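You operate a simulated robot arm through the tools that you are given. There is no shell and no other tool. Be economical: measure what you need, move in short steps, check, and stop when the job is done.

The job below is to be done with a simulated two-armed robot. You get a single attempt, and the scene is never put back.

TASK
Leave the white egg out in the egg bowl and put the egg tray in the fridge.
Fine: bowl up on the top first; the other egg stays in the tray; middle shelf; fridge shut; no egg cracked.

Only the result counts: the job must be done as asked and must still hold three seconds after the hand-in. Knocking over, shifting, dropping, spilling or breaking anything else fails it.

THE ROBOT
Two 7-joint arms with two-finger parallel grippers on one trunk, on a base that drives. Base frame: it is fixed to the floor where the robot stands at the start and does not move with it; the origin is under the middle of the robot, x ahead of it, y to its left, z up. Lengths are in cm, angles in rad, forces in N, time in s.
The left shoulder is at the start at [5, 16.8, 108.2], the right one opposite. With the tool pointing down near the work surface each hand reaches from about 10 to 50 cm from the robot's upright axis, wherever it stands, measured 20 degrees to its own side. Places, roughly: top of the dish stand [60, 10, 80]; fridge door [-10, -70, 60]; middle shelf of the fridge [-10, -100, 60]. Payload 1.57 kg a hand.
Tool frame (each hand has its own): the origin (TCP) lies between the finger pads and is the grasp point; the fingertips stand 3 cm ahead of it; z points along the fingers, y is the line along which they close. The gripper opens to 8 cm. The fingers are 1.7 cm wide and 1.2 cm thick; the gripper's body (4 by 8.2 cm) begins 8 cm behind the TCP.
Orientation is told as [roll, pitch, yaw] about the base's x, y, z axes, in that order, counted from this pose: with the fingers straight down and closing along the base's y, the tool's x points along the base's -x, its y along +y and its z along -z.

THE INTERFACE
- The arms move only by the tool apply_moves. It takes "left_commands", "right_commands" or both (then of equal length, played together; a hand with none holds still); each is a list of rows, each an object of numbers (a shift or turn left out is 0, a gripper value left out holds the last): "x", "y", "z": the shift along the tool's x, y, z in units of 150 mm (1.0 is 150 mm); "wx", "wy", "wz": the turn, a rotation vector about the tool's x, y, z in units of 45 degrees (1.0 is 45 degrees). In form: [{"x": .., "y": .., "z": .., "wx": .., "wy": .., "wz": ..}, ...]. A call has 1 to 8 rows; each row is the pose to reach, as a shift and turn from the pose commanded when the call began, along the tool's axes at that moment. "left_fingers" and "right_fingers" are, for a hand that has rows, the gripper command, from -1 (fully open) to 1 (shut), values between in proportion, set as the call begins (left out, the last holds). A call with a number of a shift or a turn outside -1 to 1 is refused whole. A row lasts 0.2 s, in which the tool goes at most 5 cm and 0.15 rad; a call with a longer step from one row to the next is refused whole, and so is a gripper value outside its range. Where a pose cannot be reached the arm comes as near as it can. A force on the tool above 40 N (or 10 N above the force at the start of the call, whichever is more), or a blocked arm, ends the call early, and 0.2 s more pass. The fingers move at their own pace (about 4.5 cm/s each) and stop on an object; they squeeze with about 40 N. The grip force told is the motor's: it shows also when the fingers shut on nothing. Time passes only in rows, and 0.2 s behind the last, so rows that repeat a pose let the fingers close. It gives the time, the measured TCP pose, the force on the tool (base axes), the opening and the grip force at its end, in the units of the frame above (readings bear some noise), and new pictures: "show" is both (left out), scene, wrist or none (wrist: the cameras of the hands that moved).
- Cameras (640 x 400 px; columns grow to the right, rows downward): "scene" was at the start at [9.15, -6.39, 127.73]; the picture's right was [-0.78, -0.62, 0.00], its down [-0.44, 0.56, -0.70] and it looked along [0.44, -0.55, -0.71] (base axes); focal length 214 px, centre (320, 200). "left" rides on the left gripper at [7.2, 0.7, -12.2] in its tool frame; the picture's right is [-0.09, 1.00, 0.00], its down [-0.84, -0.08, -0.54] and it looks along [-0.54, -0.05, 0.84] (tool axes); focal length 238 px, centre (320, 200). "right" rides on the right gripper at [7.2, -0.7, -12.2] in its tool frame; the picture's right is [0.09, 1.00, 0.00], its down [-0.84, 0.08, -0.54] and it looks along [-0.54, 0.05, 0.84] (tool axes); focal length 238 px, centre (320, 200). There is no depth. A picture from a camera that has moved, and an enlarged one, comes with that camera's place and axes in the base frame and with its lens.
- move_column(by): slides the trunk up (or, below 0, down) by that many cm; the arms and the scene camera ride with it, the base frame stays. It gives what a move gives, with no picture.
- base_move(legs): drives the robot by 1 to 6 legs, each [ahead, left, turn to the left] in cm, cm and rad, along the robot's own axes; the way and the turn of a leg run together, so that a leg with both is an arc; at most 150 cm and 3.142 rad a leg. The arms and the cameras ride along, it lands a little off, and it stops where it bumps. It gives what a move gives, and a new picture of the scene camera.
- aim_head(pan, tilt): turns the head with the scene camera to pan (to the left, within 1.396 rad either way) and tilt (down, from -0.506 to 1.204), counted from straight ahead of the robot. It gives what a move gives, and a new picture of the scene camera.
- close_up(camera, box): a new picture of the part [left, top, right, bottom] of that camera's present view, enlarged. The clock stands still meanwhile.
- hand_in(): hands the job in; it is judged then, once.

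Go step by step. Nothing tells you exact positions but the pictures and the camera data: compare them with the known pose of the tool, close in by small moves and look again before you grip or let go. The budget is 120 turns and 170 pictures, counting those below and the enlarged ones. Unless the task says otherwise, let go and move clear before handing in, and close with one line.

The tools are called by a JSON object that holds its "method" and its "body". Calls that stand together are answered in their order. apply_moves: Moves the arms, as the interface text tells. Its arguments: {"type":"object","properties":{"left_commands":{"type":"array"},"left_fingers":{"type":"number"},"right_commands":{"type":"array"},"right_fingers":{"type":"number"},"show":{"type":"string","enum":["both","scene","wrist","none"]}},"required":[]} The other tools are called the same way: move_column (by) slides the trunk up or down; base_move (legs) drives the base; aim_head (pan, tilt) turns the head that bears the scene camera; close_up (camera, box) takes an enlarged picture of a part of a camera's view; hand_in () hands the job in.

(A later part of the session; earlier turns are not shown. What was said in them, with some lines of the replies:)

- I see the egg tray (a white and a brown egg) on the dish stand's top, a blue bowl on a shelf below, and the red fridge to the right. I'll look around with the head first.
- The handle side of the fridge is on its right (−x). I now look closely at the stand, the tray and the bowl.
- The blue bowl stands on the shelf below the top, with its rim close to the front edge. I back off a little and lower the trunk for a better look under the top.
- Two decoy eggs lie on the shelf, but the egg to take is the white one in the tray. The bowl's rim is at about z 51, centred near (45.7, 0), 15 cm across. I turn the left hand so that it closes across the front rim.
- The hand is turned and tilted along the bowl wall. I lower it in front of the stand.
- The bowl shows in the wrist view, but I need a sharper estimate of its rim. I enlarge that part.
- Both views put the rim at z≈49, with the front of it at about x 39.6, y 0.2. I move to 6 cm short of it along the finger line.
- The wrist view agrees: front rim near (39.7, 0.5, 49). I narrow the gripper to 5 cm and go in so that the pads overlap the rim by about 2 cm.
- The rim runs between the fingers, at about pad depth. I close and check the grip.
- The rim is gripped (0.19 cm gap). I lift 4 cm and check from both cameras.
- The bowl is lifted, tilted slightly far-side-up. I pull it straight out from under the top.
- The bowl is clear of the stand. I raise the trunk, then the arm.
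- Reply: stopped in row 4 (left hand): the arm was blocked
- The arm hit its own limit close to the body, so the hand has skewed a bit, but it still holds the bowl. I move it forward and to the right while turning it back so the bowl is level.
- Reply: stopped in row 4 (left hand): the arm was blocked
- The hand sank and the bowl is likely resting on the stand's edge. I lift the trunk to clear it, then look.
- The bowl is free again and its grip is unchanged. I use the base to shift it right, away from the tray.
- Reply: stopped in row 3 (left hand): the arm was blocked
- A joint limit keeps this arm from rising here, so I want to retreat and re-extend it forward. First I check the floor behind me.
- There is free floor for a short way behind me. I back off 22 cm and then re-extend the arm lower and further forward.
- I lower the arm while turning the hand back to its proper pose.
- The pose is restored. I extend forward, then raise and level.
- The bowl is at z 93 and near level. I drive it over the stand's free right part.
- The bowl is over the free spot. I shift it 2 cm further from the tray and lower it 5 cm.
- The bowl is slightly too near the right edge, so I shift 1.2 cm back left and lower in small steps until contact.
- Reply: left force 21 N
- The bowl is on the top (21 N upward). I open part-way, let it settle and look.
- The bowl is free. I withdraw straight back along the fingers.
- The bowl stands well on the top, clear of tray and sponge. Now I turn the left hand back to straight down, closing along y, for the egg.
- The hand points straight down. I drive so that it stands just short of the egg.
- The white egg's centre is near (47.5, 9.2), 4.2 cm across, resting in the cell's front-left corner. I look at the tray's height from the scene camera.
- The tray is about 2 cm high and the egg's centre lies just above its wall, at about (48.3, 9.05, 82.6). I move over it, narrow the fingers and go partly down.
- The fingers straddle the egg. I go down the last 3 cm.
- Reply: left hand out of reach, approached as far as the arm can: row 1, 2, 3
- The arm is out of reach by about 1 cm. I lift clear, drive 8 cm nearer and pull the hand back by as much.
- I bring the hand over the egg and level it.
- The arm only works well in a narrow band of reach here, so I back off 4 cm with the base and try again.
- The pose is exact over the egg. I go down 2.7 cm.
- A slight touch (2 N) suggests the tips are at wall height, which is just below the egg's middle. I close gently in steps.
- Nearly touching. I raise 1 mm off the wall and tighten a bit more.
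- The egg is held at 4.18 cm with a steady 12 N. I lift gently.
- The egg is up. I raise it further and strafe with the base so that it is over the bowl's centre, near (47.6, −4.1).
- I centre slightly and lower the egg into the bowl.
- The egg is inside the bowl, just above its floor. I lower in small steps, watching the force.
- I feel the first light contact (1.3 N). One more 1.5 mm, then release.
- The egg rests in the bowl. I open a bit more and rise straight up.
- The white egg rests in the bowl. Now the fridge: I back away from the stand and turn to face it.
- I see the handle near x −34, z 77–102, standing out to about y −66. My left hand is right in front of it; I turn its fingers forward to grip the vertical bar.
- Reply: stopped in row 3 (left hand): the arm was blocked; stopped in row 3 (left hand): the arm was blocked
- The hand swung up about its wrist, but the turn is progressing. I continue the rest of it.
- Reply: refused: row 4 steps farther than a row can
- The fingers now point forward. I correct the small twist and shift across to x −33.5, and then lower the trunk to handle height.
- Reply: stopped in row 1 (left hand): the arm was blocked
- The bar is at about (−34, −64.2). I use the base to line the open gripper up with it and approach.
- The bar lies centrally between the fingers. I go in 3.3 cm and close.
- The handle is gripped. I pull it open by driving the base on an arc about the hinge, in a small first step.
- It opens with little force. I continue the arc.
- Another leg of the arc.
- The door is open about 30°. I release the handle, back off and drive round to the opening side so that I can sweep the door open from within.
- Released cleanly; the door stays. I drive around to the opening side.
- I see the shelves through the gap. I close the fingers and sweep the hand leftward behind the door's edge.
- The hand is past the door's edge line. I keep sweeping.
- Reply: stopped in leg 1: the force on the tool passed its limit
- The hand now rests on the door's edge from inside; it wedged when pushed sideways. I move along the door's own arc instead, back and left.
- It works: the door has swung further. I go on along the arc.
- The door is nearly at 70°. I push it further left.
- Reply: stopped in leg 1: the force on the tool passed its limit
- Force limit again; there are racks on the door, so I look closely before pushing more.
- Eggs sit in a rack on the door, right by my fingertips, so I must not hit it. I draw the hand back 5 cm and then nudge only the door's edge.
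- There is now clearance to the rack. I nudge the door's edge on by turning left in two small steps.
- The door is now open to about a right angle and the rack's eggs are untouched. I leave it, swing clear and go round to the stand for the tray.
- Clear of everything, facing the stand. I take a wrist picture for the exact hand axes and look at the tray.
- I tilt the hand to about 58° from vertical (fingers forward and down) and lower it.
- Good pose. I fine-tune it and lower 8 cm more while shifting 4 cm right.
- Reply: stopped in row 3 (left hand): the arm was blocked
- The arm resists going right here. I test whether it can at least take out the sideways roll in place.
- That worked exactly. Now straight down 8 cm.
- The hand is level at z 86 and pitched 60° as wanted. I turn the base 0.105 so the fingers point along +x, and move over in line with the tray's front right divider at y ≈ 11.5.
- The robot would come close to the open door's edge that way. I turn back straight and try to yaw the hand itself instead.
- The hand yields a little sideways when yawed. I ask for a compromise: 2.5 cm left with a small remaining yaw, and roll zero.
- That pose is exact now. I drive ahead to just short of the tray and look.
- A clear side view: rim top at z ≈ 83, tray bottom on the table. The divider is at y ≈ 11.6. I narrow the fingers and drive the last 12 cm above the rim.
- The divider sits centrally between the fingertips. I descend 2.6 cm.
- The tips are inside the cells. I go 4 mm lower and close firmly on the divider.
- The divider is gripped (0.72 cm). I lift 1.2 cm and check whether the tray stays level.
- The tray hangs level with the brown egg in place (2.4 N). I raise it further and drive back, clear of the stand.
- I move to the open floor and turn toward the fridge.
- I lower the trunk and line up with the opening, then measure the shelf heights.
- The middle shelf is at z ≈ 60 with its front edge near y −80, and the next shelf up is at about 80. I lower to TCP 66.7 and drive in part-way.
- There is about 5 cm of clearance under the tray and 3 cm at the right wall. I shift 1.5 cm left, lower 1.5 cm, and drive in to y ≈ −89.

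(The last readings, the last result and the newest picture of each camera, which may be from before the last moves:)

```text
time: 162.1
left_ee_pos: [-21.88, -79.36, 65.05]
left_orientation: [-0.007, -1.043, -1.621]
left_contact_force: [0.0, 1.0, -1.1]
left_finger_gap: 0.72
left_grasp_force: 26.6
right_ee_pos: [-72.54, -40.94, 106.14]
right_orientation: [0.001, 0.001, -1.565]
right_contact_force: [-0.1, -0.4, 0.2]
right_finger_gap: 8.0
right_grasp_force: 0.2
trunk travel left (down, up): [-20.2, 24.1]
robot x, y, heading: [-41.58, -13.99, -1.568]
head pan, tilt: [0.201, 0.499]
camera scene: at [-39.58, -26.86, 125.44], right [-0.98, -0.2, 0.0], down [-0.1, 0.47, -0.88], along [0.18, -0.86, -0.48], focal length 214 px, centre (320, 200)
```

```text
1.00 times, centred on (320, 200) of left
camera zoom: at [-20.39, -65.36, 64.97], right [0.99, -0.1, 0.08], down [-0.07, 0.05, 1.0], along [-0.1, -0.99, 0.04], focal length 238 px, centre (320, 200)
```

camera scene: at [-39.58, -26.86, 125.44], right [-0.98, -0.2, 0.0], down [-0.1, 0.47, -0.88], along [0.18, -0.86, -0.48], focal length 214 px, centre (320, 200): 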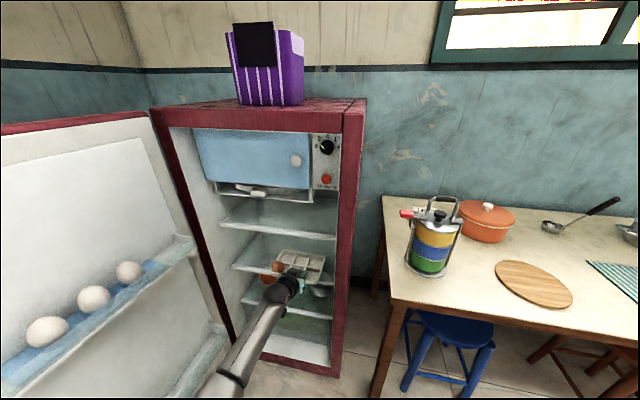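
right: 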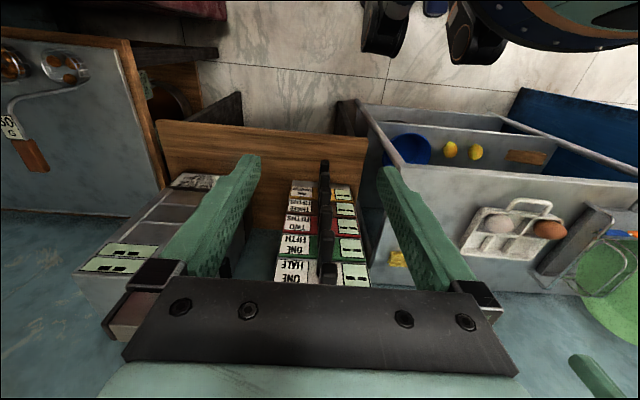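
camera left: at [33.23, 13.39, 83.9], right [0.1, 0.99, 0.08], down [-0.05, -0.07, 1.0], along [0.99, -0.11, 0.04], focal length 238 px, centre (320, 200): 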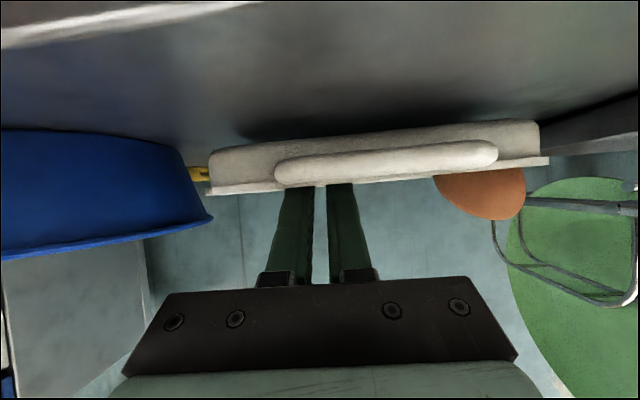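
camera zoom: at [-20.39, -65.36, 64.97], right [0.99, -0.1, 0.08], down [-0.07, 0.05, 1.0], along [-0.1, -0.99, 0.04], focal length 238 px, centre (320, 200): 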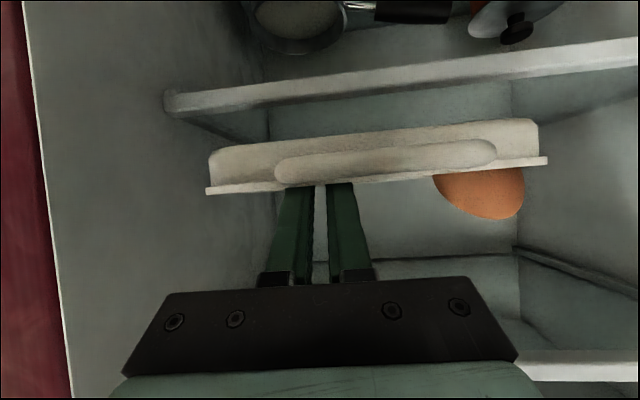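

All clear inside. I go in the remaining 9.5 cm.

{"method": "base_move", "body": {"legs": [[9.7, 0, 0]]}}

{"method": "close_up", "body": {"camera": "left", "box": [0, 0, 640, 400]}}

{"method": "close_up", "body": {"camera": "scene", "box": [160, 120, 360, 380]}}

```text
time: 163.3
left_ee_pos: [-21.74, -89.25, 65.04]
left_orientation: [-0.009, -1.045, -1.617]
left_contact_force: [-0.1, -0.9, -1.5]
left_finger_gap: 0.75
left_grasp_force: 27.0
right_ee_pos: [-72.51, -50.67, 105.96]
right_orientation: [-0.001, 0.001, -1.563]
right_contact_force: [0.1, -0.1, -0.4]
right_finger_gap: 8.02
right_grasp_force: 0.1
trunk travel left (down, up): [-20.2, 24.1]
robot x, y, heading: [-41.73, -23.42, -1.566]
head pan, tilt: [0.201, 0.499]
camera scene: at [-39.5, -36.65, 125.44], right [-0.98, -0.21, 0.0], down [-0.1, 0.47, -0.88], along [0.18, -0.86, -0.48], focal length 214 px, centre (320, 200)
```

scene: 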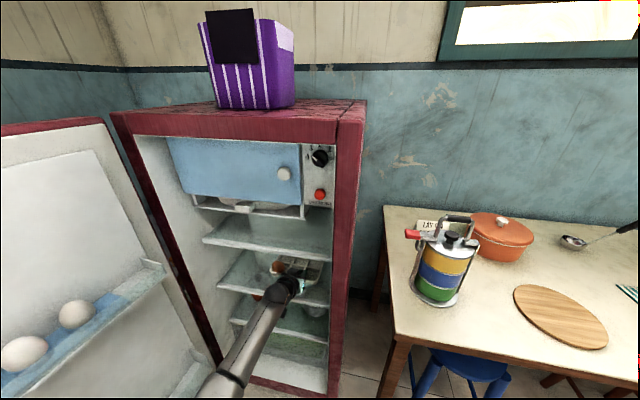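

```text
1.00 times, centred on (320, 200) of left
camera zoom: at [-20.27, -75.13, 64.96], right [0.99, -0.1, 0.08], down [-0.07, 0.05, 1.0], along [-0.1, -0.99, 0.04], focal length 238 px, centre (320, 200)
```

zoom: 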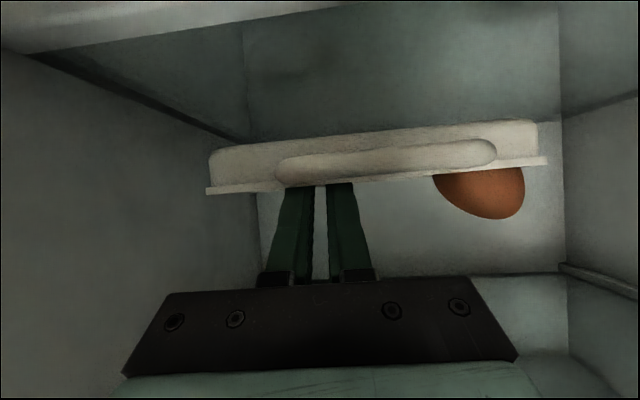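

```text
1.54 times, centred on (260, 250) of scene
camera zoom: at [-39.5, -36.65, 125.44], right [-0.98, -0.21, 0.0], down [-0.1, 0.47, -0.88], along [0.18, -0.86, -0.48], focal length 330 px, centre (412, 123)
```

zoom: 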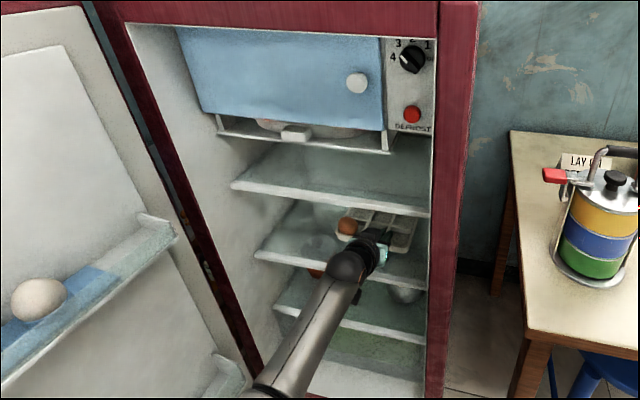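

The tray is fully over the shelf. I lower with the trunk in small steps until it touches.

{"method": "move_column", "body": {"by": -1.8}}

{"method": "move_column", "body": {"by": -0.7}}

{"method": "close_up", "body": {"camera": "left", "box": [160, 60, 600, 260]}}

```text
time: 163.9
left_ee_pos: [-21.75, -89.32, 63.2]
left_orientation: [-0.01, -1.042, -1.618]
left_contact_force: [0.6, -1.3, -2.8]
left_finger_gap: 0.71
left_grasp_force: 26.7
right_ee_pos: [-72.42, -50.56, 104.37]
right_orientation: [0.0, -0.003, -1.564]
right_contact_force: [-0.7, -0.2, -0.2]
right_finger_gap: 7.99
right_grasp_force: 0.1
trunk travel left (down, up): [-18.4, 25.9]
robot x, y, heading: [-41.79, -23.76, -1.559]
head pan, tilt: [0.201, 0.499]
```

```text
time: 164.5
left_ee_pos: [-21.77, -89.17, 62.67]
left_orientation: [-0.008, -1.045, -1.617]
left_contact_force: [0.1, 0.7, -1.9]
left_finger_gap: 0.72
left_grasp_force: 26.1
right_ee_pos: [-72.35, -50.46, 103.64]
right_orientation: [0.002, 0.001, -1.564]
right_contact_force: [0.2, -0.5, 0.3]
right_finger_gap: 8.0
right_grasp_force: 0.1
trunk travel left (down, up): [-17.7, 26.6]
robot x, y, heading: [-41.59, -23.87, -1.569]
head pan, tilt: [0.201, 0.499]
```

```text
1.45 times, centred on (380, 160) of left
camera zoom: at [-20.28, -75.11, 62.48], right [0.99, -0.1, 0.08], down [-0.07, 0.05, 1.0], along [-0.1, -0.99, 0.04], focal length 347 px, centre (233, 258)
```

zoom: 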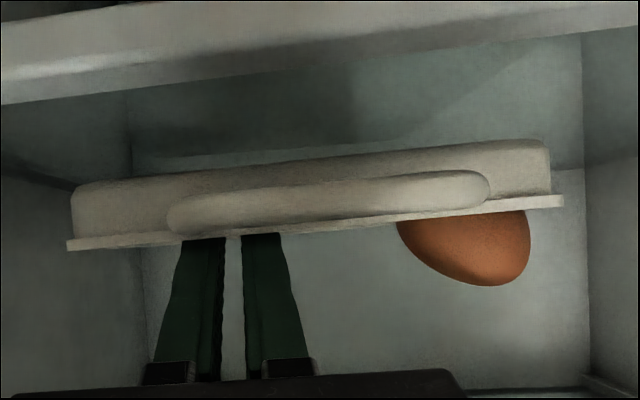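

Not touching yet. A little lower.

{"method": "move_column", "body": {"by": -0.6}}

{"method": "move_column", "body": {"by": -0.5}}

{"method": "move_column", "body": {"by": -0.4}}

```text
time: 165.0
left_ee_pos: [-21.68, -89.36, 61.94]
left_orientation: [-0.008, -1.044, -1.618]
left_contact_force: [0.1, -0.1, -2.0]
left_finger_gap: 0.72
left_grasp_force: 26.7
right_ee_pos: [-72.51, -50.72, 103.09]
right_orientation: [0.0, -0.001, -1.564]
right_contact_force: [0.3, 0.2, -1.1]
right_finger_gap: 8.05
right_grasp_force: 0.1
trunk travel left (down, up): [-17.1, 27.2]
robot x, y, heading: [-41.44, -23.77, -1.562]
head pan, tilt: [0.201, 0.499]
```

```text
time: 165.6
left_ee_pos: [-21.74, -89.15, 61.58]
left_orientation: [-0.008, -1.044, -1.618]
left_contact_force: [-0.3, 0.2, -1.9]
left_finger_gap: 0.73
left_grasp_force: 26.6
right_ee_pos: [-72.55, -50.56, 102.53]
right_orientation: [0.0, -0.002, -1.564]
right_contact_force: [0.0, 0.6, -0.8]
right_finger_gap: 8.0
right_grasp_force: 0.0
trunk travel left (down, up): [-16.6, 27.7]
robot x, y, heading: [-41.23, -23.54, -1.561]
head pan, tilt: [0.201, 0.499]
```

```text
time: 166.1
left_ee_pos: [-21.68, -89.23, 61.1]
left_orientation: [-0.009, -1.043, -1.618]
left_contact_force: [-0.5, 0.1, -2.2]
left_finger_gap: 0.72
left_grasp_force: 26.6
right_ee_pos: [-72.61, -50.65, 102.15]
right_orientation: [-0.001, -0.001, -1.563]
right_contact_force: [-0.3, -0.6, -0.7]
right_finger_gap: 8.01
right_grasp_force: 0.0
trunk travel left (down, up): [-16.2, 28.1]
robot x, y, heading: [-41.44, -23.8, -1.567]
head pan, tilt: [0.201, 0.499]
```

{"method": "close_up", "body": {"camera": "left", "box": [160, 60, 600, 260]}}

{"method": "move_column", "body": {"by": -0.4}}

```text
1.45 times, centred on (380, 160) of left
camera zoom: at [-20.27, -75.11, 60.97], right [0.99, -0.1, 0.08], down [-0.07, 0.05, 1.0], along [-0.1, -0.99, 0.04], focal length 347 px, centre (233, 258)
```

zoom: 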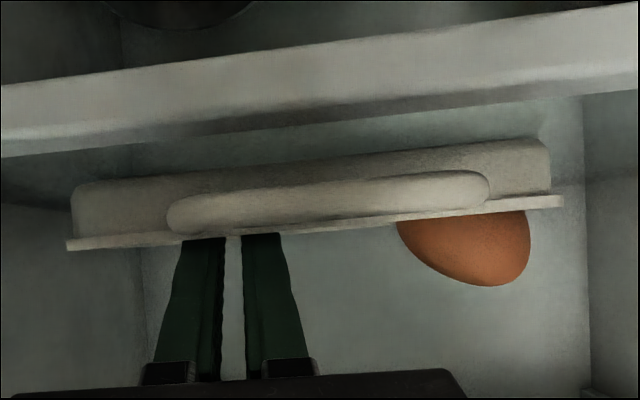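

```text
time: 166.6
left_ee_pos: [-21.66, -89.27, 60.87]
left_orientation: [-0.008, -1.049, -1.618]
left_contact_force: [-0.4, 0.1, 3.3]
left_finger_gap: 0.69
left_grasp_force: 26.6
right_ee_pos: [-72.56, -50.59, 101.76]
right_orientation: [0.0, 0.0, -1.562]
right_contact_force: [-1.2, -0.5, 0.9]
right_finger_gap: 8.0
right_grasp_force: 0.0
trunk travel left (down, up): [-15.8, 28.5]
robot x, y, heading: [-41.73, -23.77, -1.559]
head pan, tilt: [0.201, 0.499]
```

Contact now (+3 N). I press 1–2 mm more and release gently.

{"method": "move_column", "body": {"by": -0.2}}

{"method": "apply_moves", "body": {"left_commands": [{}, {}, {}], "left_fingers": 0.45, "show": "wrist"}}

```text
time: 167.2
left_ee_pos: [-21.73, -89.33, 60.89]
left_orientation: [-0.007, -1.052, -1.619]
left_contact_force: [1.2, 3.8, 13.1]
left_finger_gap: 0.7
left_grasp_force: 26.9
right_ee_pos: [-72.4, -50.48, 101.58]
right_orientation: [0.0, -0.002, -1.564]
right_contact_force: [-0.1, 0.2, 0.2]
right_finger_gap: 8.01
right_grasp_force: 0.0
trunk travel left (down, up): [-15.6, 28.7]
robot x, y, heading: [-41.18, -23.58, -1.565]
head pan, tilt: [0.201, 0.499]
```

```text
time: 168.0
left_ee_pos: [-21.8, -89.21, 60.7]
left_orientation: [-0.007, -1.048, -1.62]
left_contact_force: [-2.1, -3.8, 14.1]
left_finger_gap: 1.8
left_grasp_force: 0.0
right_ee_pos: [-72.45, -50.54, 101.62]
right_orientation: [0.002, -0.002, -1.563]
right_contact_force: [0.3, 0.1, -0.6]
right_finger_gap: 7.95
right_grasp_force: 0.0
trunk travel left (down, up): [-15.6, 28.7]
robot x, y, heading: [-41.75, -23.67, -1.562]
head pan, tilt: [0.201, 0.499]
camera left: at [-20.33, -75.15, 60.58], right [0.99, -0.1, 0.08], down [-0.07, 0.06, 1.0], along [-0.1, -0.99, 0.05], focal length 238 px, centre (320, 200)
```

left: 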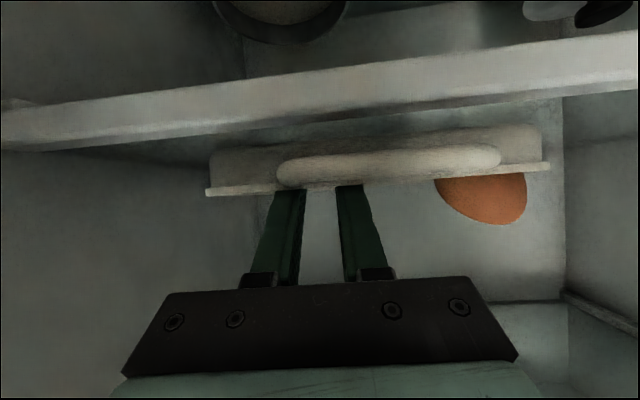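

Released. I rise 3.4 cm so that the fingers clear the rim.

{"method": "move_column", "body": {"by": 3.6}}

{"method": "close_up", "body": {"camera": "left", "box": [0, 0, 640, 400]}}

```text
time: 168.8
left_ee_pos: [-21.65, -89.27, 64.0]
left_orientation: [-0.008, -1.042, -1.618]
left_contact_force: [0.0, 0.4, 0.8]
left_finger_gap: 2.21
left_grasp_force: 0.0
right_ee_pos: [-72.48, -50.62, 105.21]
right_orientation: [0.0, -0.001, -1.564]
right_contact_force: [1.1, 0.8, -0.1]
right_finger_gap: 7.99
right_grasp_force: 0.1
trunk travel left (down, up): [-19.2, 25.1]
robot x, y, heading: [-41.44, -23.81, -1.563]
head pan, tilt: [0.201, 0.499]
```

```text
1.00 times, centred on (320, 200) of left
camera zoom: at [-20.26, -75.06, 63.92], right [0.99, -0.1, 0.08], down [-0.07, 0.05, 1.0], along [-0.1, -0.99, 0.04], focal length 238 px, centre (320, 200)
```

zoom: 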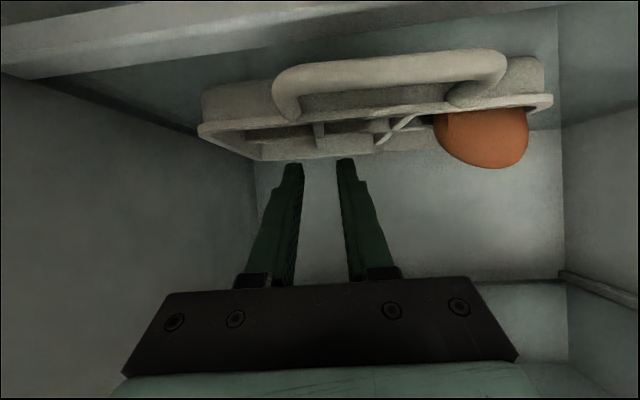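

The fingers are above the rim. I rise 0.7 cm more and back straight out.

{"method": "move_column", "body": {"by": 0.7}}

{"method": "base_move", "body": {"legs": [[-14, 0, 0]]}}

{"method": "close_up", "body": {"camera": "left", "box": [0, 0, 640, 400]}}

```text
time: 169.3
left_ee_pos: [-21.75, -89.26, 64.76]
left_orientation: [-0.009, -1.044, -1.617]
left_contact_force: [0.3, 0.1, -0.6]
left_finger_gap: 2.18
left_grasp_force: 0.1
right_ee_pos: [-72.52, -50.63, 105.87]
right_orientation: [0.0, -0.001, -1.562]
right_contact_force: [0.5, -0.5, 0.2]
right_finger_gap: 7.99
right_grasp_force: 0.1
trunk travel left (down, up): [-19.9, 24.4]
robot x, y, heading: [-40.97, -23.52, -1.563]
head pan, tilt: [0.201, 0.499]
```

```text
time: 170.7
left_ee_pos: [-21.66, -75.23, 64.9]
left_orientation: [-0.008, -1.045, -1.617]
left_contact_force: [0.6, -0.2, 0.3]
left_finger_gap: 2.21
left_grasp_force: 0.2
right_ee_pos: [-72.48, -36.72, 105.95]
right_orientation: [0.001, 0.0, -1.562]
right_contact_force: [-0.8, 0.6, 0.3]
right_finger_gap: 7.98
right_grasp_force: 0.1
trunk travel left (down, up): [-19.9, 24.4]
robot x, y, heading: [-41.62, -9.82, -1.56]
head pan, tilt: [0.201, 0.499]
camera scene: at [-39.6, -22.61, 125.15], right [-0.98, -0.21, 0.0], down [-0.1, 0.47, -0.88], along [0.18, -0.86, -0.48], focal length 214 px, centre (320, 200)
```

scene: 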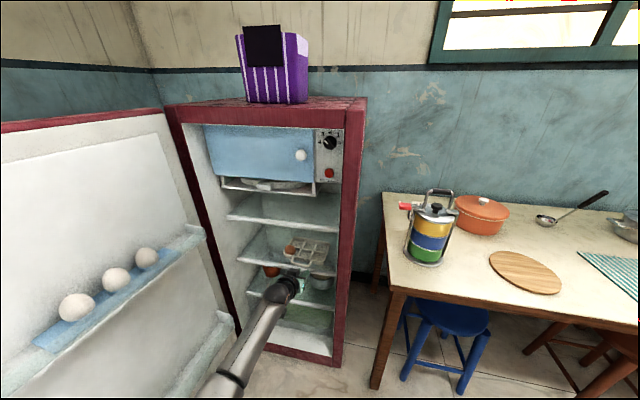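

```text
1.00 times, centred on (320, 200) of left
camera zoom: at [-20.33, -61.11, 64.71], right [0.99, -0.1, 0.08], down [-0.07, 0.05, 1.0], along [-0.1, -0.99, 0.04], focal length 238 px, centre (320, 200)
```

zoom: 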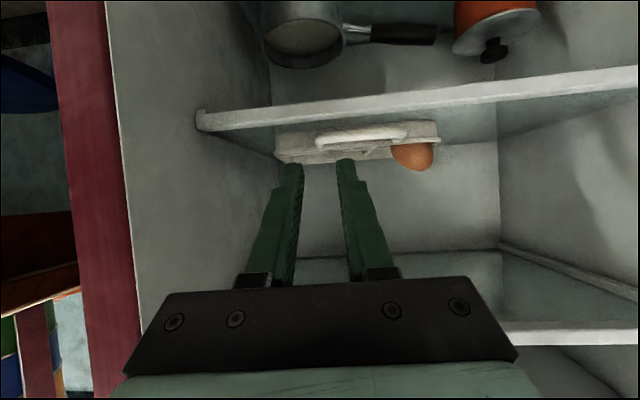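

The tray with the brown egg sits on the middle shelf. I close the fingers, back out fully, and drive round to the outer side of the door.

{"method": "base_move", "body": {"legs": [[-62, 0, 0], [0, 31, 0]]}}

{"method": "apply_moves", "body": {"left_commands": [{}, {}, {}], "left_fingers": 1, "show": "none"}}

{"method": "base_move", "body": {"legs": [[0, 0, 0.2]]}}

```text
time: 175.8
left_ee_pos: [8.53, -12.53, 64.85]
left_orientation: [-0.009, -1.044, -1.62]
left_contact_force: [-0.3, -0.5, 0.1]
left_finger_gap: 2.21
left_grasp_force: 0.1
right_ee_pos: [-42.29, 26.16, 105.83]
right_orientation: [-0.002, 0.0, -1.565]
right_contact_force: [-0.9, 0.1, -0.1]
right_finger_gap: 8.01
right_grasp_force: 0.2
trunk travel left (down, up): [-19.9, 24.4]
robot x, y, heading: [-11.45, 52.71, -1.561]
head pan, tilt: [0.201, 0.499]
camera scene: at [-9.24, 40.15, 125.15], right [-0.98, -0.2, 0.0], down [-0.1, 0.47, -0.88], along [0.18, -0.86, -0.48], focal length 214 px, centre (320, 200)
```

scene: 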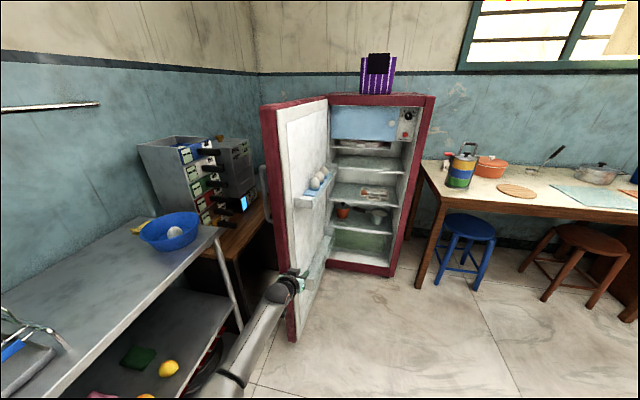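

```text
time: 176.7
left_ee_pos: [8.52, -12.58, 64.74]
left_orientation: [-0.009, -1.044, -1.62]
left_contact_force: [0.0, -0.7, -0.8]
left_finger_gap: 0.03
left_grasp_force: 21.6
right_ee_pos: [-42.26, 26.2, 105.78]
right_orientation: [-0.001, 0.001, -1.566]
right_contact_force: [0.0, 0.0, 1.2]
right_finger_gap: 8.02
right_grasp_force: 0.2
trunk travel left (down, up): [-19.9, 24.4]
robot x, y, heading: [-11.0, 53.25, -1.564]
head pan, tilt: [0.201, 0.499]
```

```text
time: 177.8
left_ee_pos: [21.04, -7.33, 64.76]
left_orientation: [-0.008, -1.045, -1.42]
left_contact_force: [-0.3, 1.0, -0.7]
left_finger_gap: 0.0
left_grasp_force: 21.2
right_ee_pos: [-36.38, 20.61, 105.84]
right_orientation: [0.0, 0.0, -1.367]
right_contact_force: [-0.1, -0.3, -0.8]
right_finger_gap: 8.0
right_grasp_force: 0.1
trunk travel left (down, up): [-19.9, 24.4]
robot x, y, heading: [-11.09, 52.85, -1.369]
head pan, tilt: [0.201, 0.499]
camera scene: at [-6.74, 40.77, 125.15], right [-0.92, -0.39, 0.0], down [-0.19, 0.44, -0.88], along [0.34, -0.81, -0.48], focal length 214 px, centre (320, 200)
```

scene: 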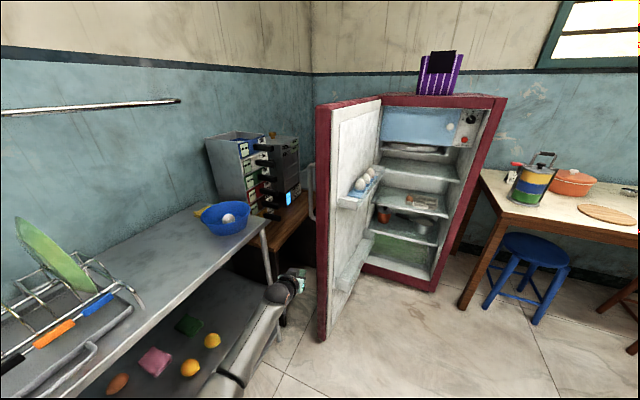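

The hand is between the stand and the door's outer side. I go 15 cm ahead and then sweep right in small turns to push the door shut.

{"method": "base_move", "body": {"legs": [[15, 0, 0]]}}

{"method": "base_move", "body": {"legs": [[0, 0, -0.12], [0, 0, -0.12]]}}

```text
time: 179.2
left_ee_pos: [23.7, -21.87, 64.79]
left_orientation: [-0.009, -1.045, -1.426]
left_contact_force: [0.3, 0.1, -0.3]
left_finger_gap: 0.0
left_grasp_force: 21.5
right_ee_pos: [-33.42, 6.32, 105.9]
right_orientation: [0.001, 0.0, -1.372]
right_contact_force: [0.0, -0.5, -0.8]
right_finger_gap: 8.02
right_grasp_force: 0.0
trunk travel left (down, up): [-19.9, 24.4]
robot x, y, heading: [-8.38, 38.55, -1.371]
head pan, tilt: [0.201, 0.499]
camera scene: at [-3.87, 26.27, 125.14], right [-0.92, -0.39, 0.0], down [-0.19, 0.44, -0.88], along [0.34, -0.81, -0.48], focal length 214 px, centre (320, 200)
```

scene: 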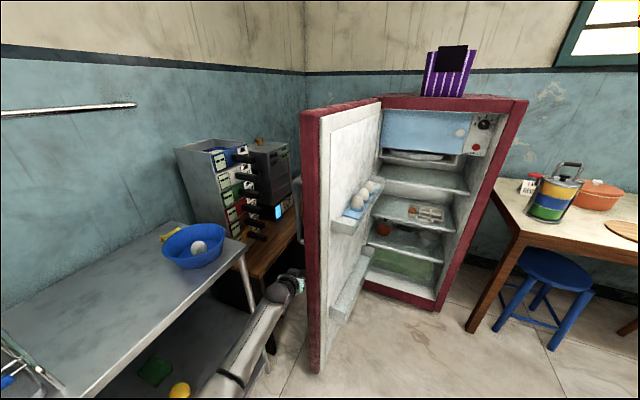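

```text
time: 180.0
left_ee_pos: [20.87, -23.16, 64.55]
left_orientation: [-0.003, -1.041, -1.476]
left_contact_force: [-0.3, -0.5, -0.5]
left_finger_gap: 0.0
left_grasp_force: 21.0
right_ee_pos: [-35.15, 7.7, 105.86]
right_orientation: [0.002, 0.002, -1.422]
right_contact_force: [-0.4, 0.0, 0.1]
right_finger_gap: 7.97
right_grasp_force: 0.0
trunk travel left (down, up): [-19.9, 24.4]
robot x, y, heading: [-8.2, 38.65, -1.421]
head pan, tilt: [0.201, 0.499]
stopped in leg 1: the force on the tool passed its limit (the readings are from after the stop); the commanded pose is now the measured one
camera scene: at [-4.47, 26.08, 125.14], right [-0.94, -0.34, 0.0], down [-0.16, 0.45, -0.88], along [0.3, -0.83, -0.48], focal length 214 px, centre (320, 200)
```

scene: 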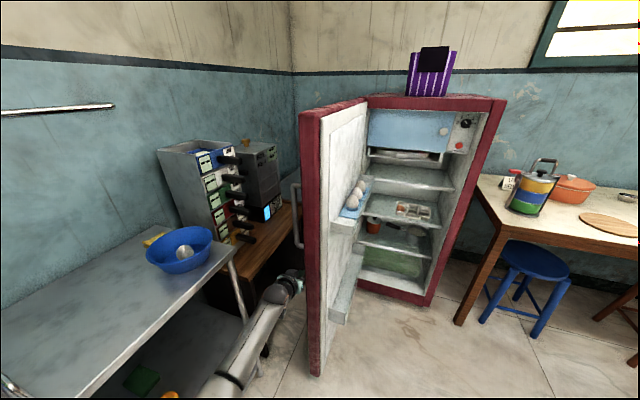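

Contact stopped the sweep. I push on with short strafes to the right instead.

{"method": "base_move", "body": {"legs": [[0, -3, 0]]}}

{"method": "base_move", "body": {"legs": [[0, -5, 0], [0, -6, 0]]}}

```text
time: 180.9
left_ee_pos: [18.02, -23.64, 64.58]
left_orientation: [-0.002, -1.044, -1.476]
left_contact_force: [-0.5, 0.5, -0.5]
left_finger_gap: 0.0
left_grasp_force: 21.7
right_ee_pos: [-38.13, 7.18, 105.74]
right_orientation: [0.003, 0.002, -1.421]
right_contact_force: [-0.2, -0.2, 0.6]
right_finger_gap: 8.0
right_grasp_force: 0.1
trunk travel left (down, up): [-19.9, 24.4]
robot x, y, heading: [-11.37, 38.16, -1.418]
head pan, tilt: [0.201, 0.499]
camera scene: at [-7.49, 25.65, 125.15], right [-0.94, -0.34, 0.0], down [-0.16, 0.45, -0.88], along [0.3, -0.83, -0.48], focal length 214 px, centre (320, 200)
```

scene: 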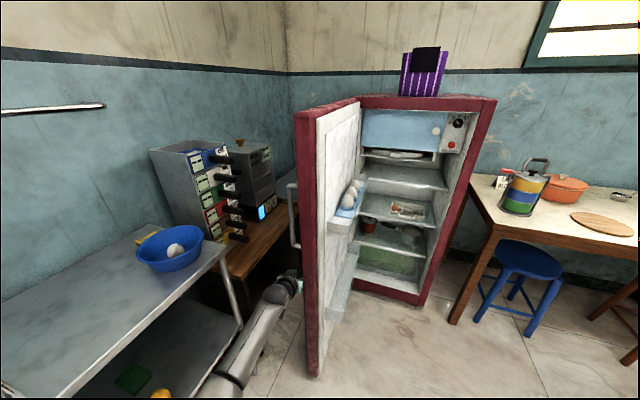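

```text
time: 181.8
left_ee_pos: [14.83, -23.8, 64.44]
left_orientation: [-0.004, -1.039, -1.474]
left_contact_force: [-1.0, 9.9, 5.4]
left_finger_gap: 0.01
left_grasp_force: 21.7
right_ee_pos: [-41.18, 6.92, 105.82]
right_orientation: [0.001, 0.001, -1.421]
right_contact_force: [0.3, 0.2, 0.8]
right_finger_gap: 8.0
right_grasp_force: 0.1
trunk travel left (down, up): [-19.9, 24.4]
robot x, y, heading: [-14.42, 37.51, -1.423]
head pan, tilt: [0.201, 0.499]
stopped in leg 1: the robot was blocked; the commanded pose is now the measured one
camera scene: at [-10.54, 25.39, 125.16], right [-0.94, -0.34, 0.0], down [-0.16, 0.45, -0.88], along [0.3, -0.83, -0.48], focal length 214 px, centre (320, 200)
```

scene: 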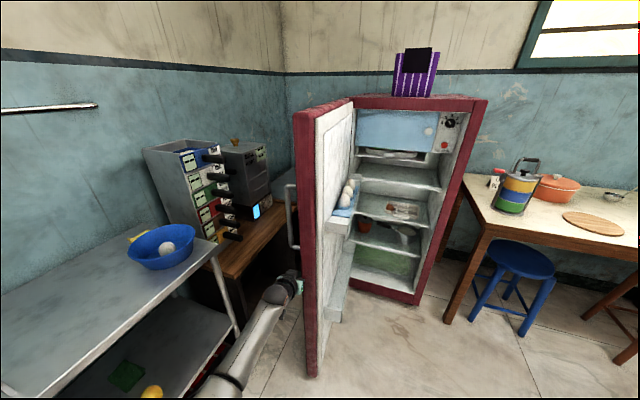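

Something blocks, likely the gripper body on the door's corner. I ease off, back up 5 cm so that only the fingers touch, and push again.

{"method": "base_move", "body": {"legs": [[0, 2, 0], [-4, 0, 0]]}}

{"method": "close_up", "body": {"camera": "left", "box": [0, 0, 640, 400]}}

```text
time: 183.0
left_ee_pos: [16.31, -19.62, 64.41]
left_orientation: [-0.003, -1.038, -1.476]
left_contact_force: [-0.3, 0.4, 0.4]
left_finger_gap: 0.0
left_grasp_force: 21.8
right_ee_pos: [-39.78, 10.89, 105.82]
right_orientation: [0.002, 0.002, -1.42]
right_contact_force: [0.7, 0.1, 0.8]
right_finger_gap: 8.02
right_grasp_force: 0.1
trunk travel left (down, up): [-19.9, 24.4]
robot x, y, heading: [-12.6, 42.21, -1.421]
head pan, tilt: [0.201, 0.499]
camera scene: at [-9.14, 29.45, 125.15], right [-0.94, -0.34, 0.0], down [-0.16, 0.45, -0.88], along [0.3, -0.82, -0.48], focal length 214 px, centre (320, 200)
```

scene: 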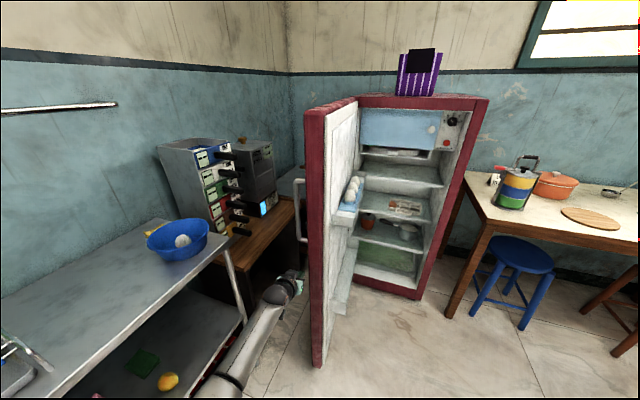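

```text
1.00 times, centred on (320, 200) of left
camera zoom: at [15.7, -5.5, 64.35], right [1.0, 0.05, 0.08], down [-0.08, 0.03, 1.0], along [0.04, -1.0, 0.04], focal length 238 px, centre (320, 200)
```

zoom: 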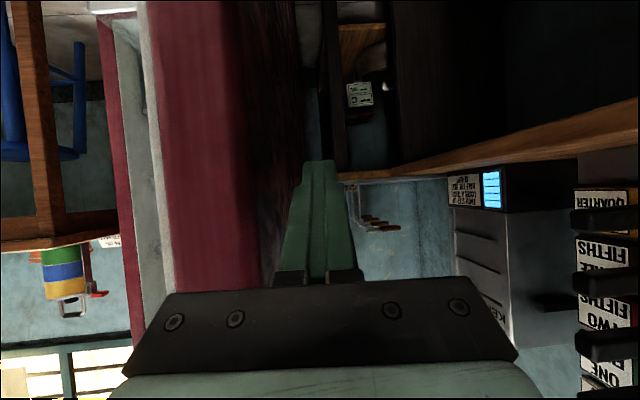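

The fingers lie right along the door's outer face. I push right again in short strafes.

{"method": "base_move", "body": {"legs": [[0.5, -4, 0]]}}

{"method": "base_move", "body": {"legs": [[0.5, -5, 0]]}}

```text
time: 183.9
left_ee_pos: [12.55, -20.79, 64.45]
left_orientation: [-0.001, -1.036, -1.477]
left_contact_force: [-0.2, -0.7, -0.8]
left_finger_gap: 0.0
left_grasp_force: 20.8
right_ee_pos: [-43.61, 9.75, 105.7]
right_orientation: [0.002, 0.002, -1.42]
right_contact_force: [0.4, 0.3, -0.1]
right_finger_gap: 7.98
right_grasp_force: 0.0
trunk travel left (down, up): [-19.9, 24.4]
robot x, y, heading: [-16.74, 40.98, -1.421]
head pan, tilt: [0.201, 0.499]
camera scene: at [-12.98, 28.33, 125.15], right [-0.94, -0.34, 0.0], down [-0.16, 0.45, -0.88], along [0.3, -0.82, -0.48], focal length 214 px, centre (320, 200)
```

scene: 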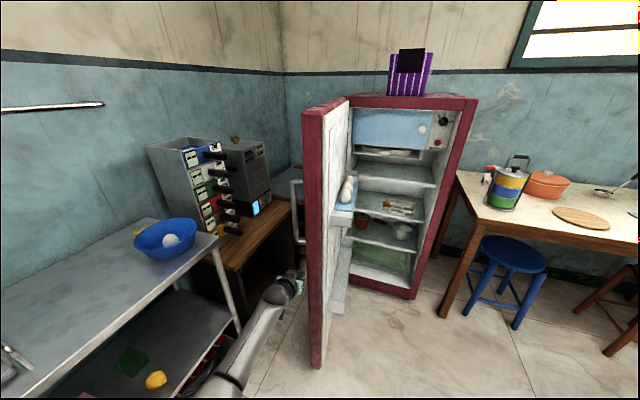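

```text
time: 184.8
left_ee_pos: [7.62, -22.07, 64.51]
left_orientation: [0.0, -1.038, -1.477]
left_contact_force: [-0.2, -0.4, 0.1]
left_finger_gap: 0.0
left_grasp_force: 21.5
right_ee_pos: [-48.57, 8.61, 105.77]
right_orientation: [0.004, 0.002, -1.421]
right_contact_force: [0.1, 0.2, 1.0]
right_finger_gap: 8.01
right_grasp_force: 0.0
trunk travel left (down, up): [-19.9, 24.4]
robot x, y, heading: [-21.8, 39.64, -1.422]
head pan, tilt: [0.201, 0.499]
camera scene: at [-17.89, 27.08, 125.15], right [-0.94, -0.34, 0.0], down [-0.16, 0.45, -0.88], along [0.3, -0.82, -0.48], focal length 214 px, centre (320, 200)
```

scene: 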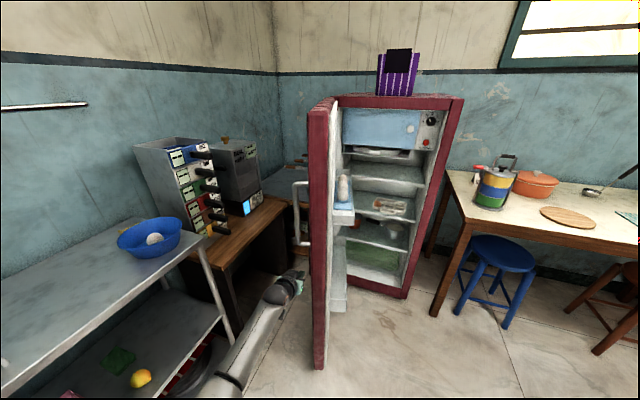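

The door is closing. I follow its arc.

{"method": "base_move", "body": {"legs": [[1, -6, 0], [2, -6, 0]]}}

{"method": "base_move", "body": {"legs": [[3, -6, 0], [4, -6, 0]]}}

```text
time: 186.4
left_ee_pos: [-3.64, -26.82, 64.41]
left_orientation: [0.0, -1.038, -1.479]
left_contact_force: [-0.1, 0.8, -0.2]
left_finger_gap: 0.02
left_grasp_force: 21.0
right_ee_pos: [-59.68, 3.78, 105.86]
right_orientation: [0.002, 0.003, -1.419]
right_contact_force: [-0.7, -0.4, 0.1]
right_finger_gap: 8.01
right_grasp_force: 0.1
trunk travel left (down, up): [-19.9, 24.4]
robot x, y, heading: [-32.82, 34.89, -1.419]
head pan, tilt: [0.201, 0.499]
camera scene: at [-29.09, 22.37, 125.15], right [-0.94, -0.34, 0.0], down [-0.16, 0.45, -0.88], along [0.3, -0.82, -0.48], focal length 214 px, centre (320, 200)
```

scene: 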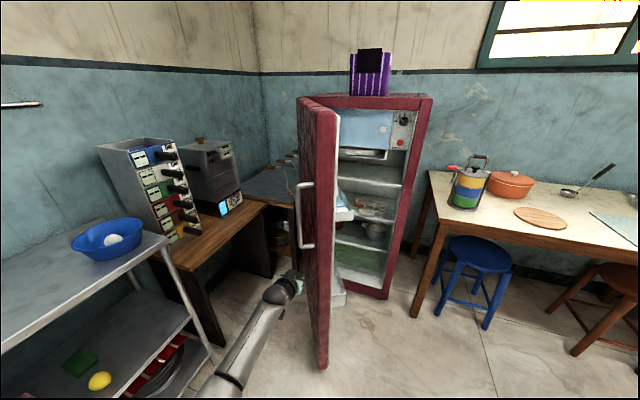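

```text
time: 188.0
left_ee_pos: [-14.58, -35.27, 64.33]
left_orientation: [0.0, -1.037, -1.478]
left_contact_force: [0.6, 0.6, -0.2]
left_finger_gap: 0.01
left_grasp_force: 21.2
right_ee_pos: [-70.66, -4.73, 105.81]
right_orientation: [0.001, 0.003, -1.423]
right_contact_force: [-0.6, -0.1, -0.5]
right_finger_gap: 8.0
right_grasp_force: 0.0
trunk travel left (down, up): [-19.9, 24.4]
robot x, y, heading: [-44.0, 26.55, -1.424]
head pan, tilt: [0.201, 0.499]
camera scene: at [-40.09, 13.8, 125.15], right [-0.94, -0.34, 0.0], down [-0.16, 0.45, -0.88], along [0.3, -0.82, -0.48], focal length 214 px, centre (320, 200)
```

scene: 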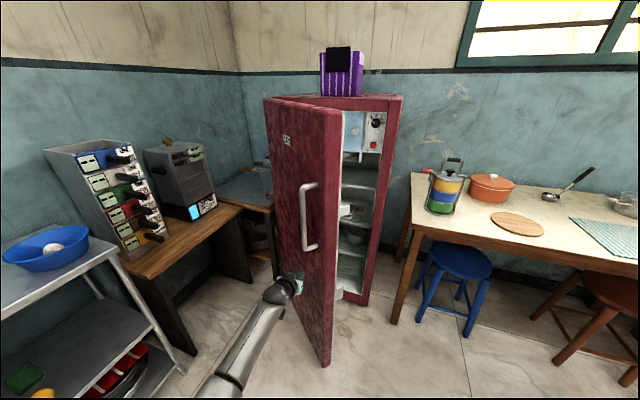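

About 50° left. Now mostly forward.

{"method": "base_move", "body": {"legs": [[8, -4.5, 0], [9, -3.5, 0]]}}

{"method": "base_move", "body": {"legs": [[8, -2, 0]]}}

```text
time: 189.9
left_ee_pos: [-19.93, -53.29, 64.44]
left_orientation: [0.0, -1.038, -1.478]
left_contact_force: [-0.3, 0.5, 1.3]
left_finger_gap: 0.01
left_grasp_force: 21.0
right_ee_pos: [-76.07, -22.87, 105.81]
right_orientation: [-0.001, 0.002, -1.419]
right_contact_force: [0.7, 0.3, 0.4]
right_finger_gap: 8.0
right_grasp_force: 0.1
trunk travel left (down, up): [-19.9, 24.4]
robot x, y, heading: [-49.47, 7.87, -1.42]
head pan, tilt: [0.201, 0.499]
camera scene: at [-45.45, -4.34, 125.14], right [-0.94, -0.34, 0.0], down [-0.16, 0.45, -0.88], along [0.3, -0.82, -0.48], focal length 214 px, centre (320, 200)
```

scene: 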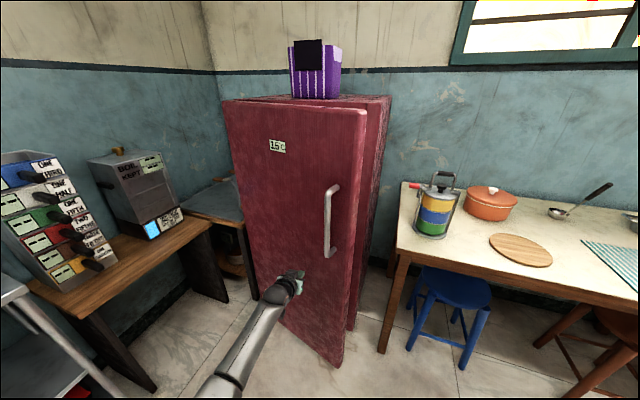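

```text
time: 190.9
left_ee_pos: [-20.74, -61.55, 64.38]
left_orientation: [-0.001, -1.039, -1.479]
left_contact_force: [-0.9, 0.4, 0.2]
left_finger_gap: 0.01
left_grasp_force: 21.4
right_ee_pos: [-76.67, -30.92, 105.88]
right_orientation: [0.0, 0.003, -1.42]
right_contact_force: [0.6, -0.3, -0.2]
right_finger_gap: 8.0
right_grasp_force: 0.1
trunk travel left (down, up): [-19.9, 24.4]
robot x, y, heading: [-50.04, 0.39, -1.427]
head pan, tilt: [0.201, 0.499]
camera scene: at [-46.3, -12.42, 125.14], right [-0.94, -0.34, 0.0], down [-0.16, 0.45, -0.88], along [0.3, -0.82, -0.48], focal length 214 px, centre (320, 200)
```

scene: 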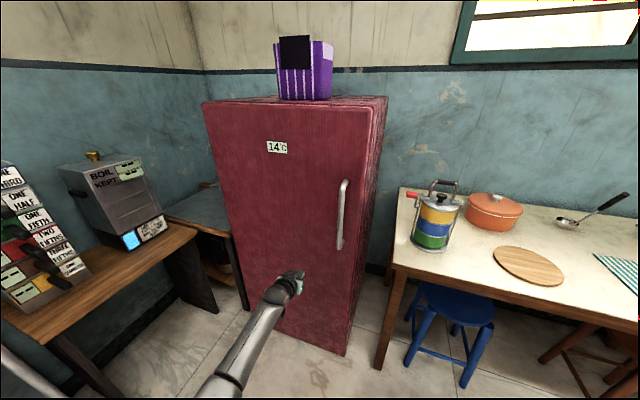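

Nearly shut and the display is already falling. I push the last bit in small steps.

{"method": "base_move", "body": {"legs": [[3.5, -0.5, 0]]}}

{"method": "base_move", "body": {"legs": [[3, 0, 0]]}}

```text
time: 191.8
left_ee_pos: [-20.76, -65.05, 64.43]
left_orientation: [0.0, -1.039, -1.477]
left_contact_force: [0.4, 1.0, 0.7]
left_finger_gap: 0.01
left_grasp_force: 21.6
right_ee_pos: [-76.99, -34.34, 105.8]
right_orientation: [0.0, 0.002, -1.422]
right_contact_force: [-0.1, 0.6, 0.0]
right_finger_gap: 7.98
right_grasp_force: 0.0
trunk travel left (down, up): [-19.9, 24.4]
robot x, y, heading: [-50.25, -3.36, -1.421]
head pan, tilt: [0.201, 0.499]
camera scene: at [-46.27, -15.9, 125.14], right [-0.94, -0.34, 0.0], down [-0.16, 0.45, -0.88], along [0.3, -0.82, -0.48], focal length 214 px, centre (320, 200)
```

scene: 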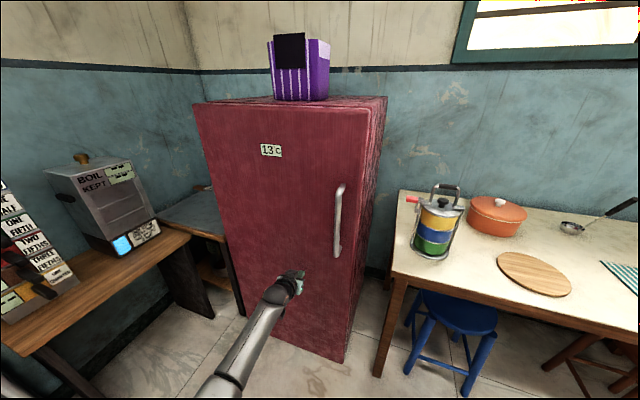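

```text
time: 192.6
left_ee_pos: [-20.57, -65.85, 64.59]
left_orientation: [-0.002, -1.038, -1.476]
left_contact_force: [-2.2, 22.8, 12.5]
left_finger_gap: 0.02
left_grasp_force: 21.6
right_ee_pos: [-76.59, -35.52, 105.87]
right_orientation: [0.002, 0.0, -1.418]
right_contact_force: [0.0, -0.1, 0.1]
right_finger_gap: 7.97
right_grasp_force: 0.1
trunk travel left (down, up): [-19.9, 24.4]
robot x, y, heading: [-49.95, -4.89, -1.419]
head pan, tilt: [0.201, 0.499]
stopped in leg 1: the force on the tool passed its limit (the readings are from after the stop); the commanded pose is now the measured one
camera scene: at [-46.1, -16.92, 125.18], right [-0.94, -0.34, 0.0], down [-0.16, 0.45, -0.88], along [0.3, -0.83, -0.48], focal length 214 px, centre (320, 200)
```

scene: 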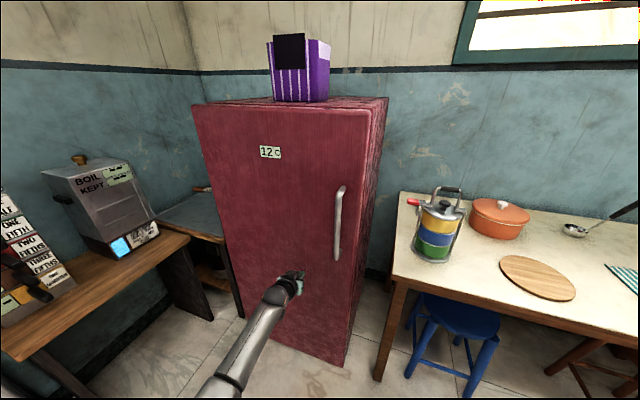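

The door meets firm resistance. I back away and check that it stays fully shut and that the stand is in order.

{"method": "base_move", "body": {"legs": [[-35, 0, 0]]}}

{"method": "close_up", "body": {"camera": "scene", "box": [200, 60, 460, 320]}}

{"method": "aim_head", "body": {"pan": 1.35, "tilt": 0.6}}

```text
time: 194.9
left_ee_pos: [-26.34, -31.25, 64.31]
left_orientation: [-0.002, -1.034, -1.483]
left_contact_force: [-0.2, -0.3, 0.0]
left_finger_gap: 0.01
left_grasp_force: 21.2
right_ee_pos: [-82.0, -0.48, 105.79]
right_orientation: [0.0, 0.005, -1.428]
right_contact_force: [-0.4, 1.0, -0.3]
right_finger_gap: 8.01
right_grasp_force: 0.0
trunk travel left (down, up): [-19.9, 24.4]
robot x, y, heading: [-55.11, 30.09, -1.43]
head pan, tilt: [0.201, 0.499]
camera scene: at [-51.3, 17.88, 125.15], right [-0.94, -0.34, 0.0], down [-0.16, 0.45, -0.88], along [0.29, -0.83, -0.48], focal length 214 px, centre (320, 200)
```

scene: 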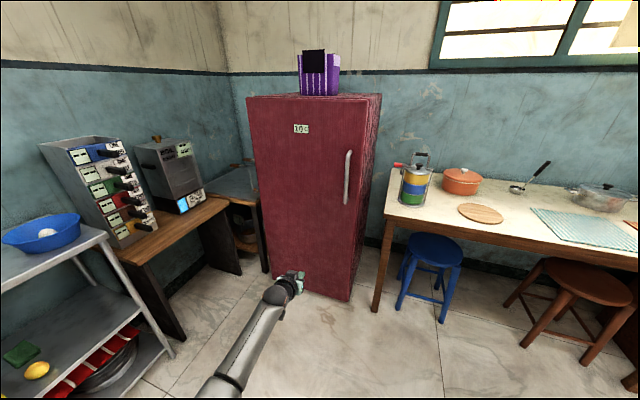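

```text
1.54 times, centred on (330, 190) of scene
camera zoom: at [-51.3, 17.88, 125.15], right [-0.94, -0.34, 0.0], down [-0.16, 0.45, -0.88], along [0.29, -0.83, -0.48], focal length 330 px, centre (305, 215)
```

zoom: 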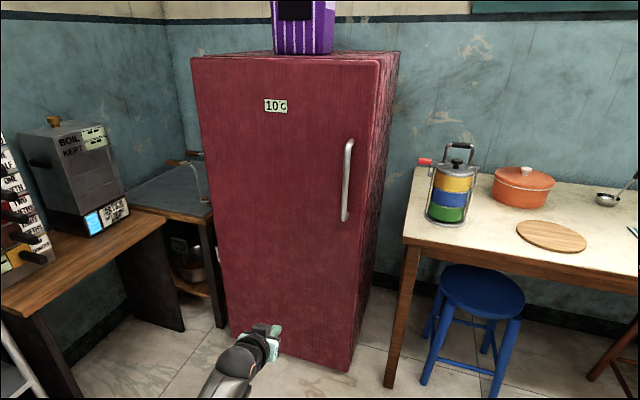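

```text
time: 196.3
left_ee_pos: [-26.19, -31.22, 64.29]
left_orientation: [-0.005, -1.034, -1.483]
left_contact_force: [-0.1, -0.7, 0.4]
left_finger_gap: 0.01
left_grasp_force: 21.5
right_ee_pos: [-82.07, -0.49, 105.73]
right_orientation: [0.002, 0.003, -1.427]
right_contact_force: [-0.4, 0.2, 0.1]
right_finger_gap: 8.01
right_grasp_force: 0.1
trunk travel left (down, up): [-19.9, 24.4]
robot x, y, heading: [-54.9, 30.32, -1.425]
head pan, tilt: [1.349, 0.6]
camera scene: at [-45.54, 25.72, 124.24], right [-0.08, -1.0, 0.0], down [-0.56, 0.05, -0.83], along [0.82, -0.07, -0.56], focal length 214 px, centre (320, 200)
```

scene: 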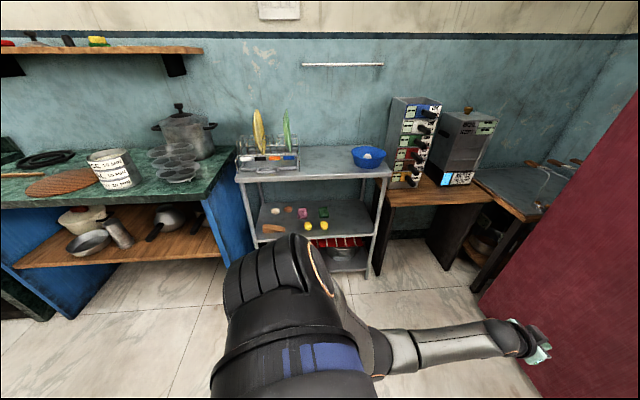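

The fridge is shut and cooling, the white egg is in the bowl on the stand's top, and everything else stands as before. I hand in.

{"method": "hand_in", "body": {}}

```text
The job is handed in.
```

The white egg is in the blue bowl on top of the dish stand. The tray, with the brown egg in it, is on the fridge's middle shelf. The fridge is shut, I saw no egg cracked, and the job has been handed in.
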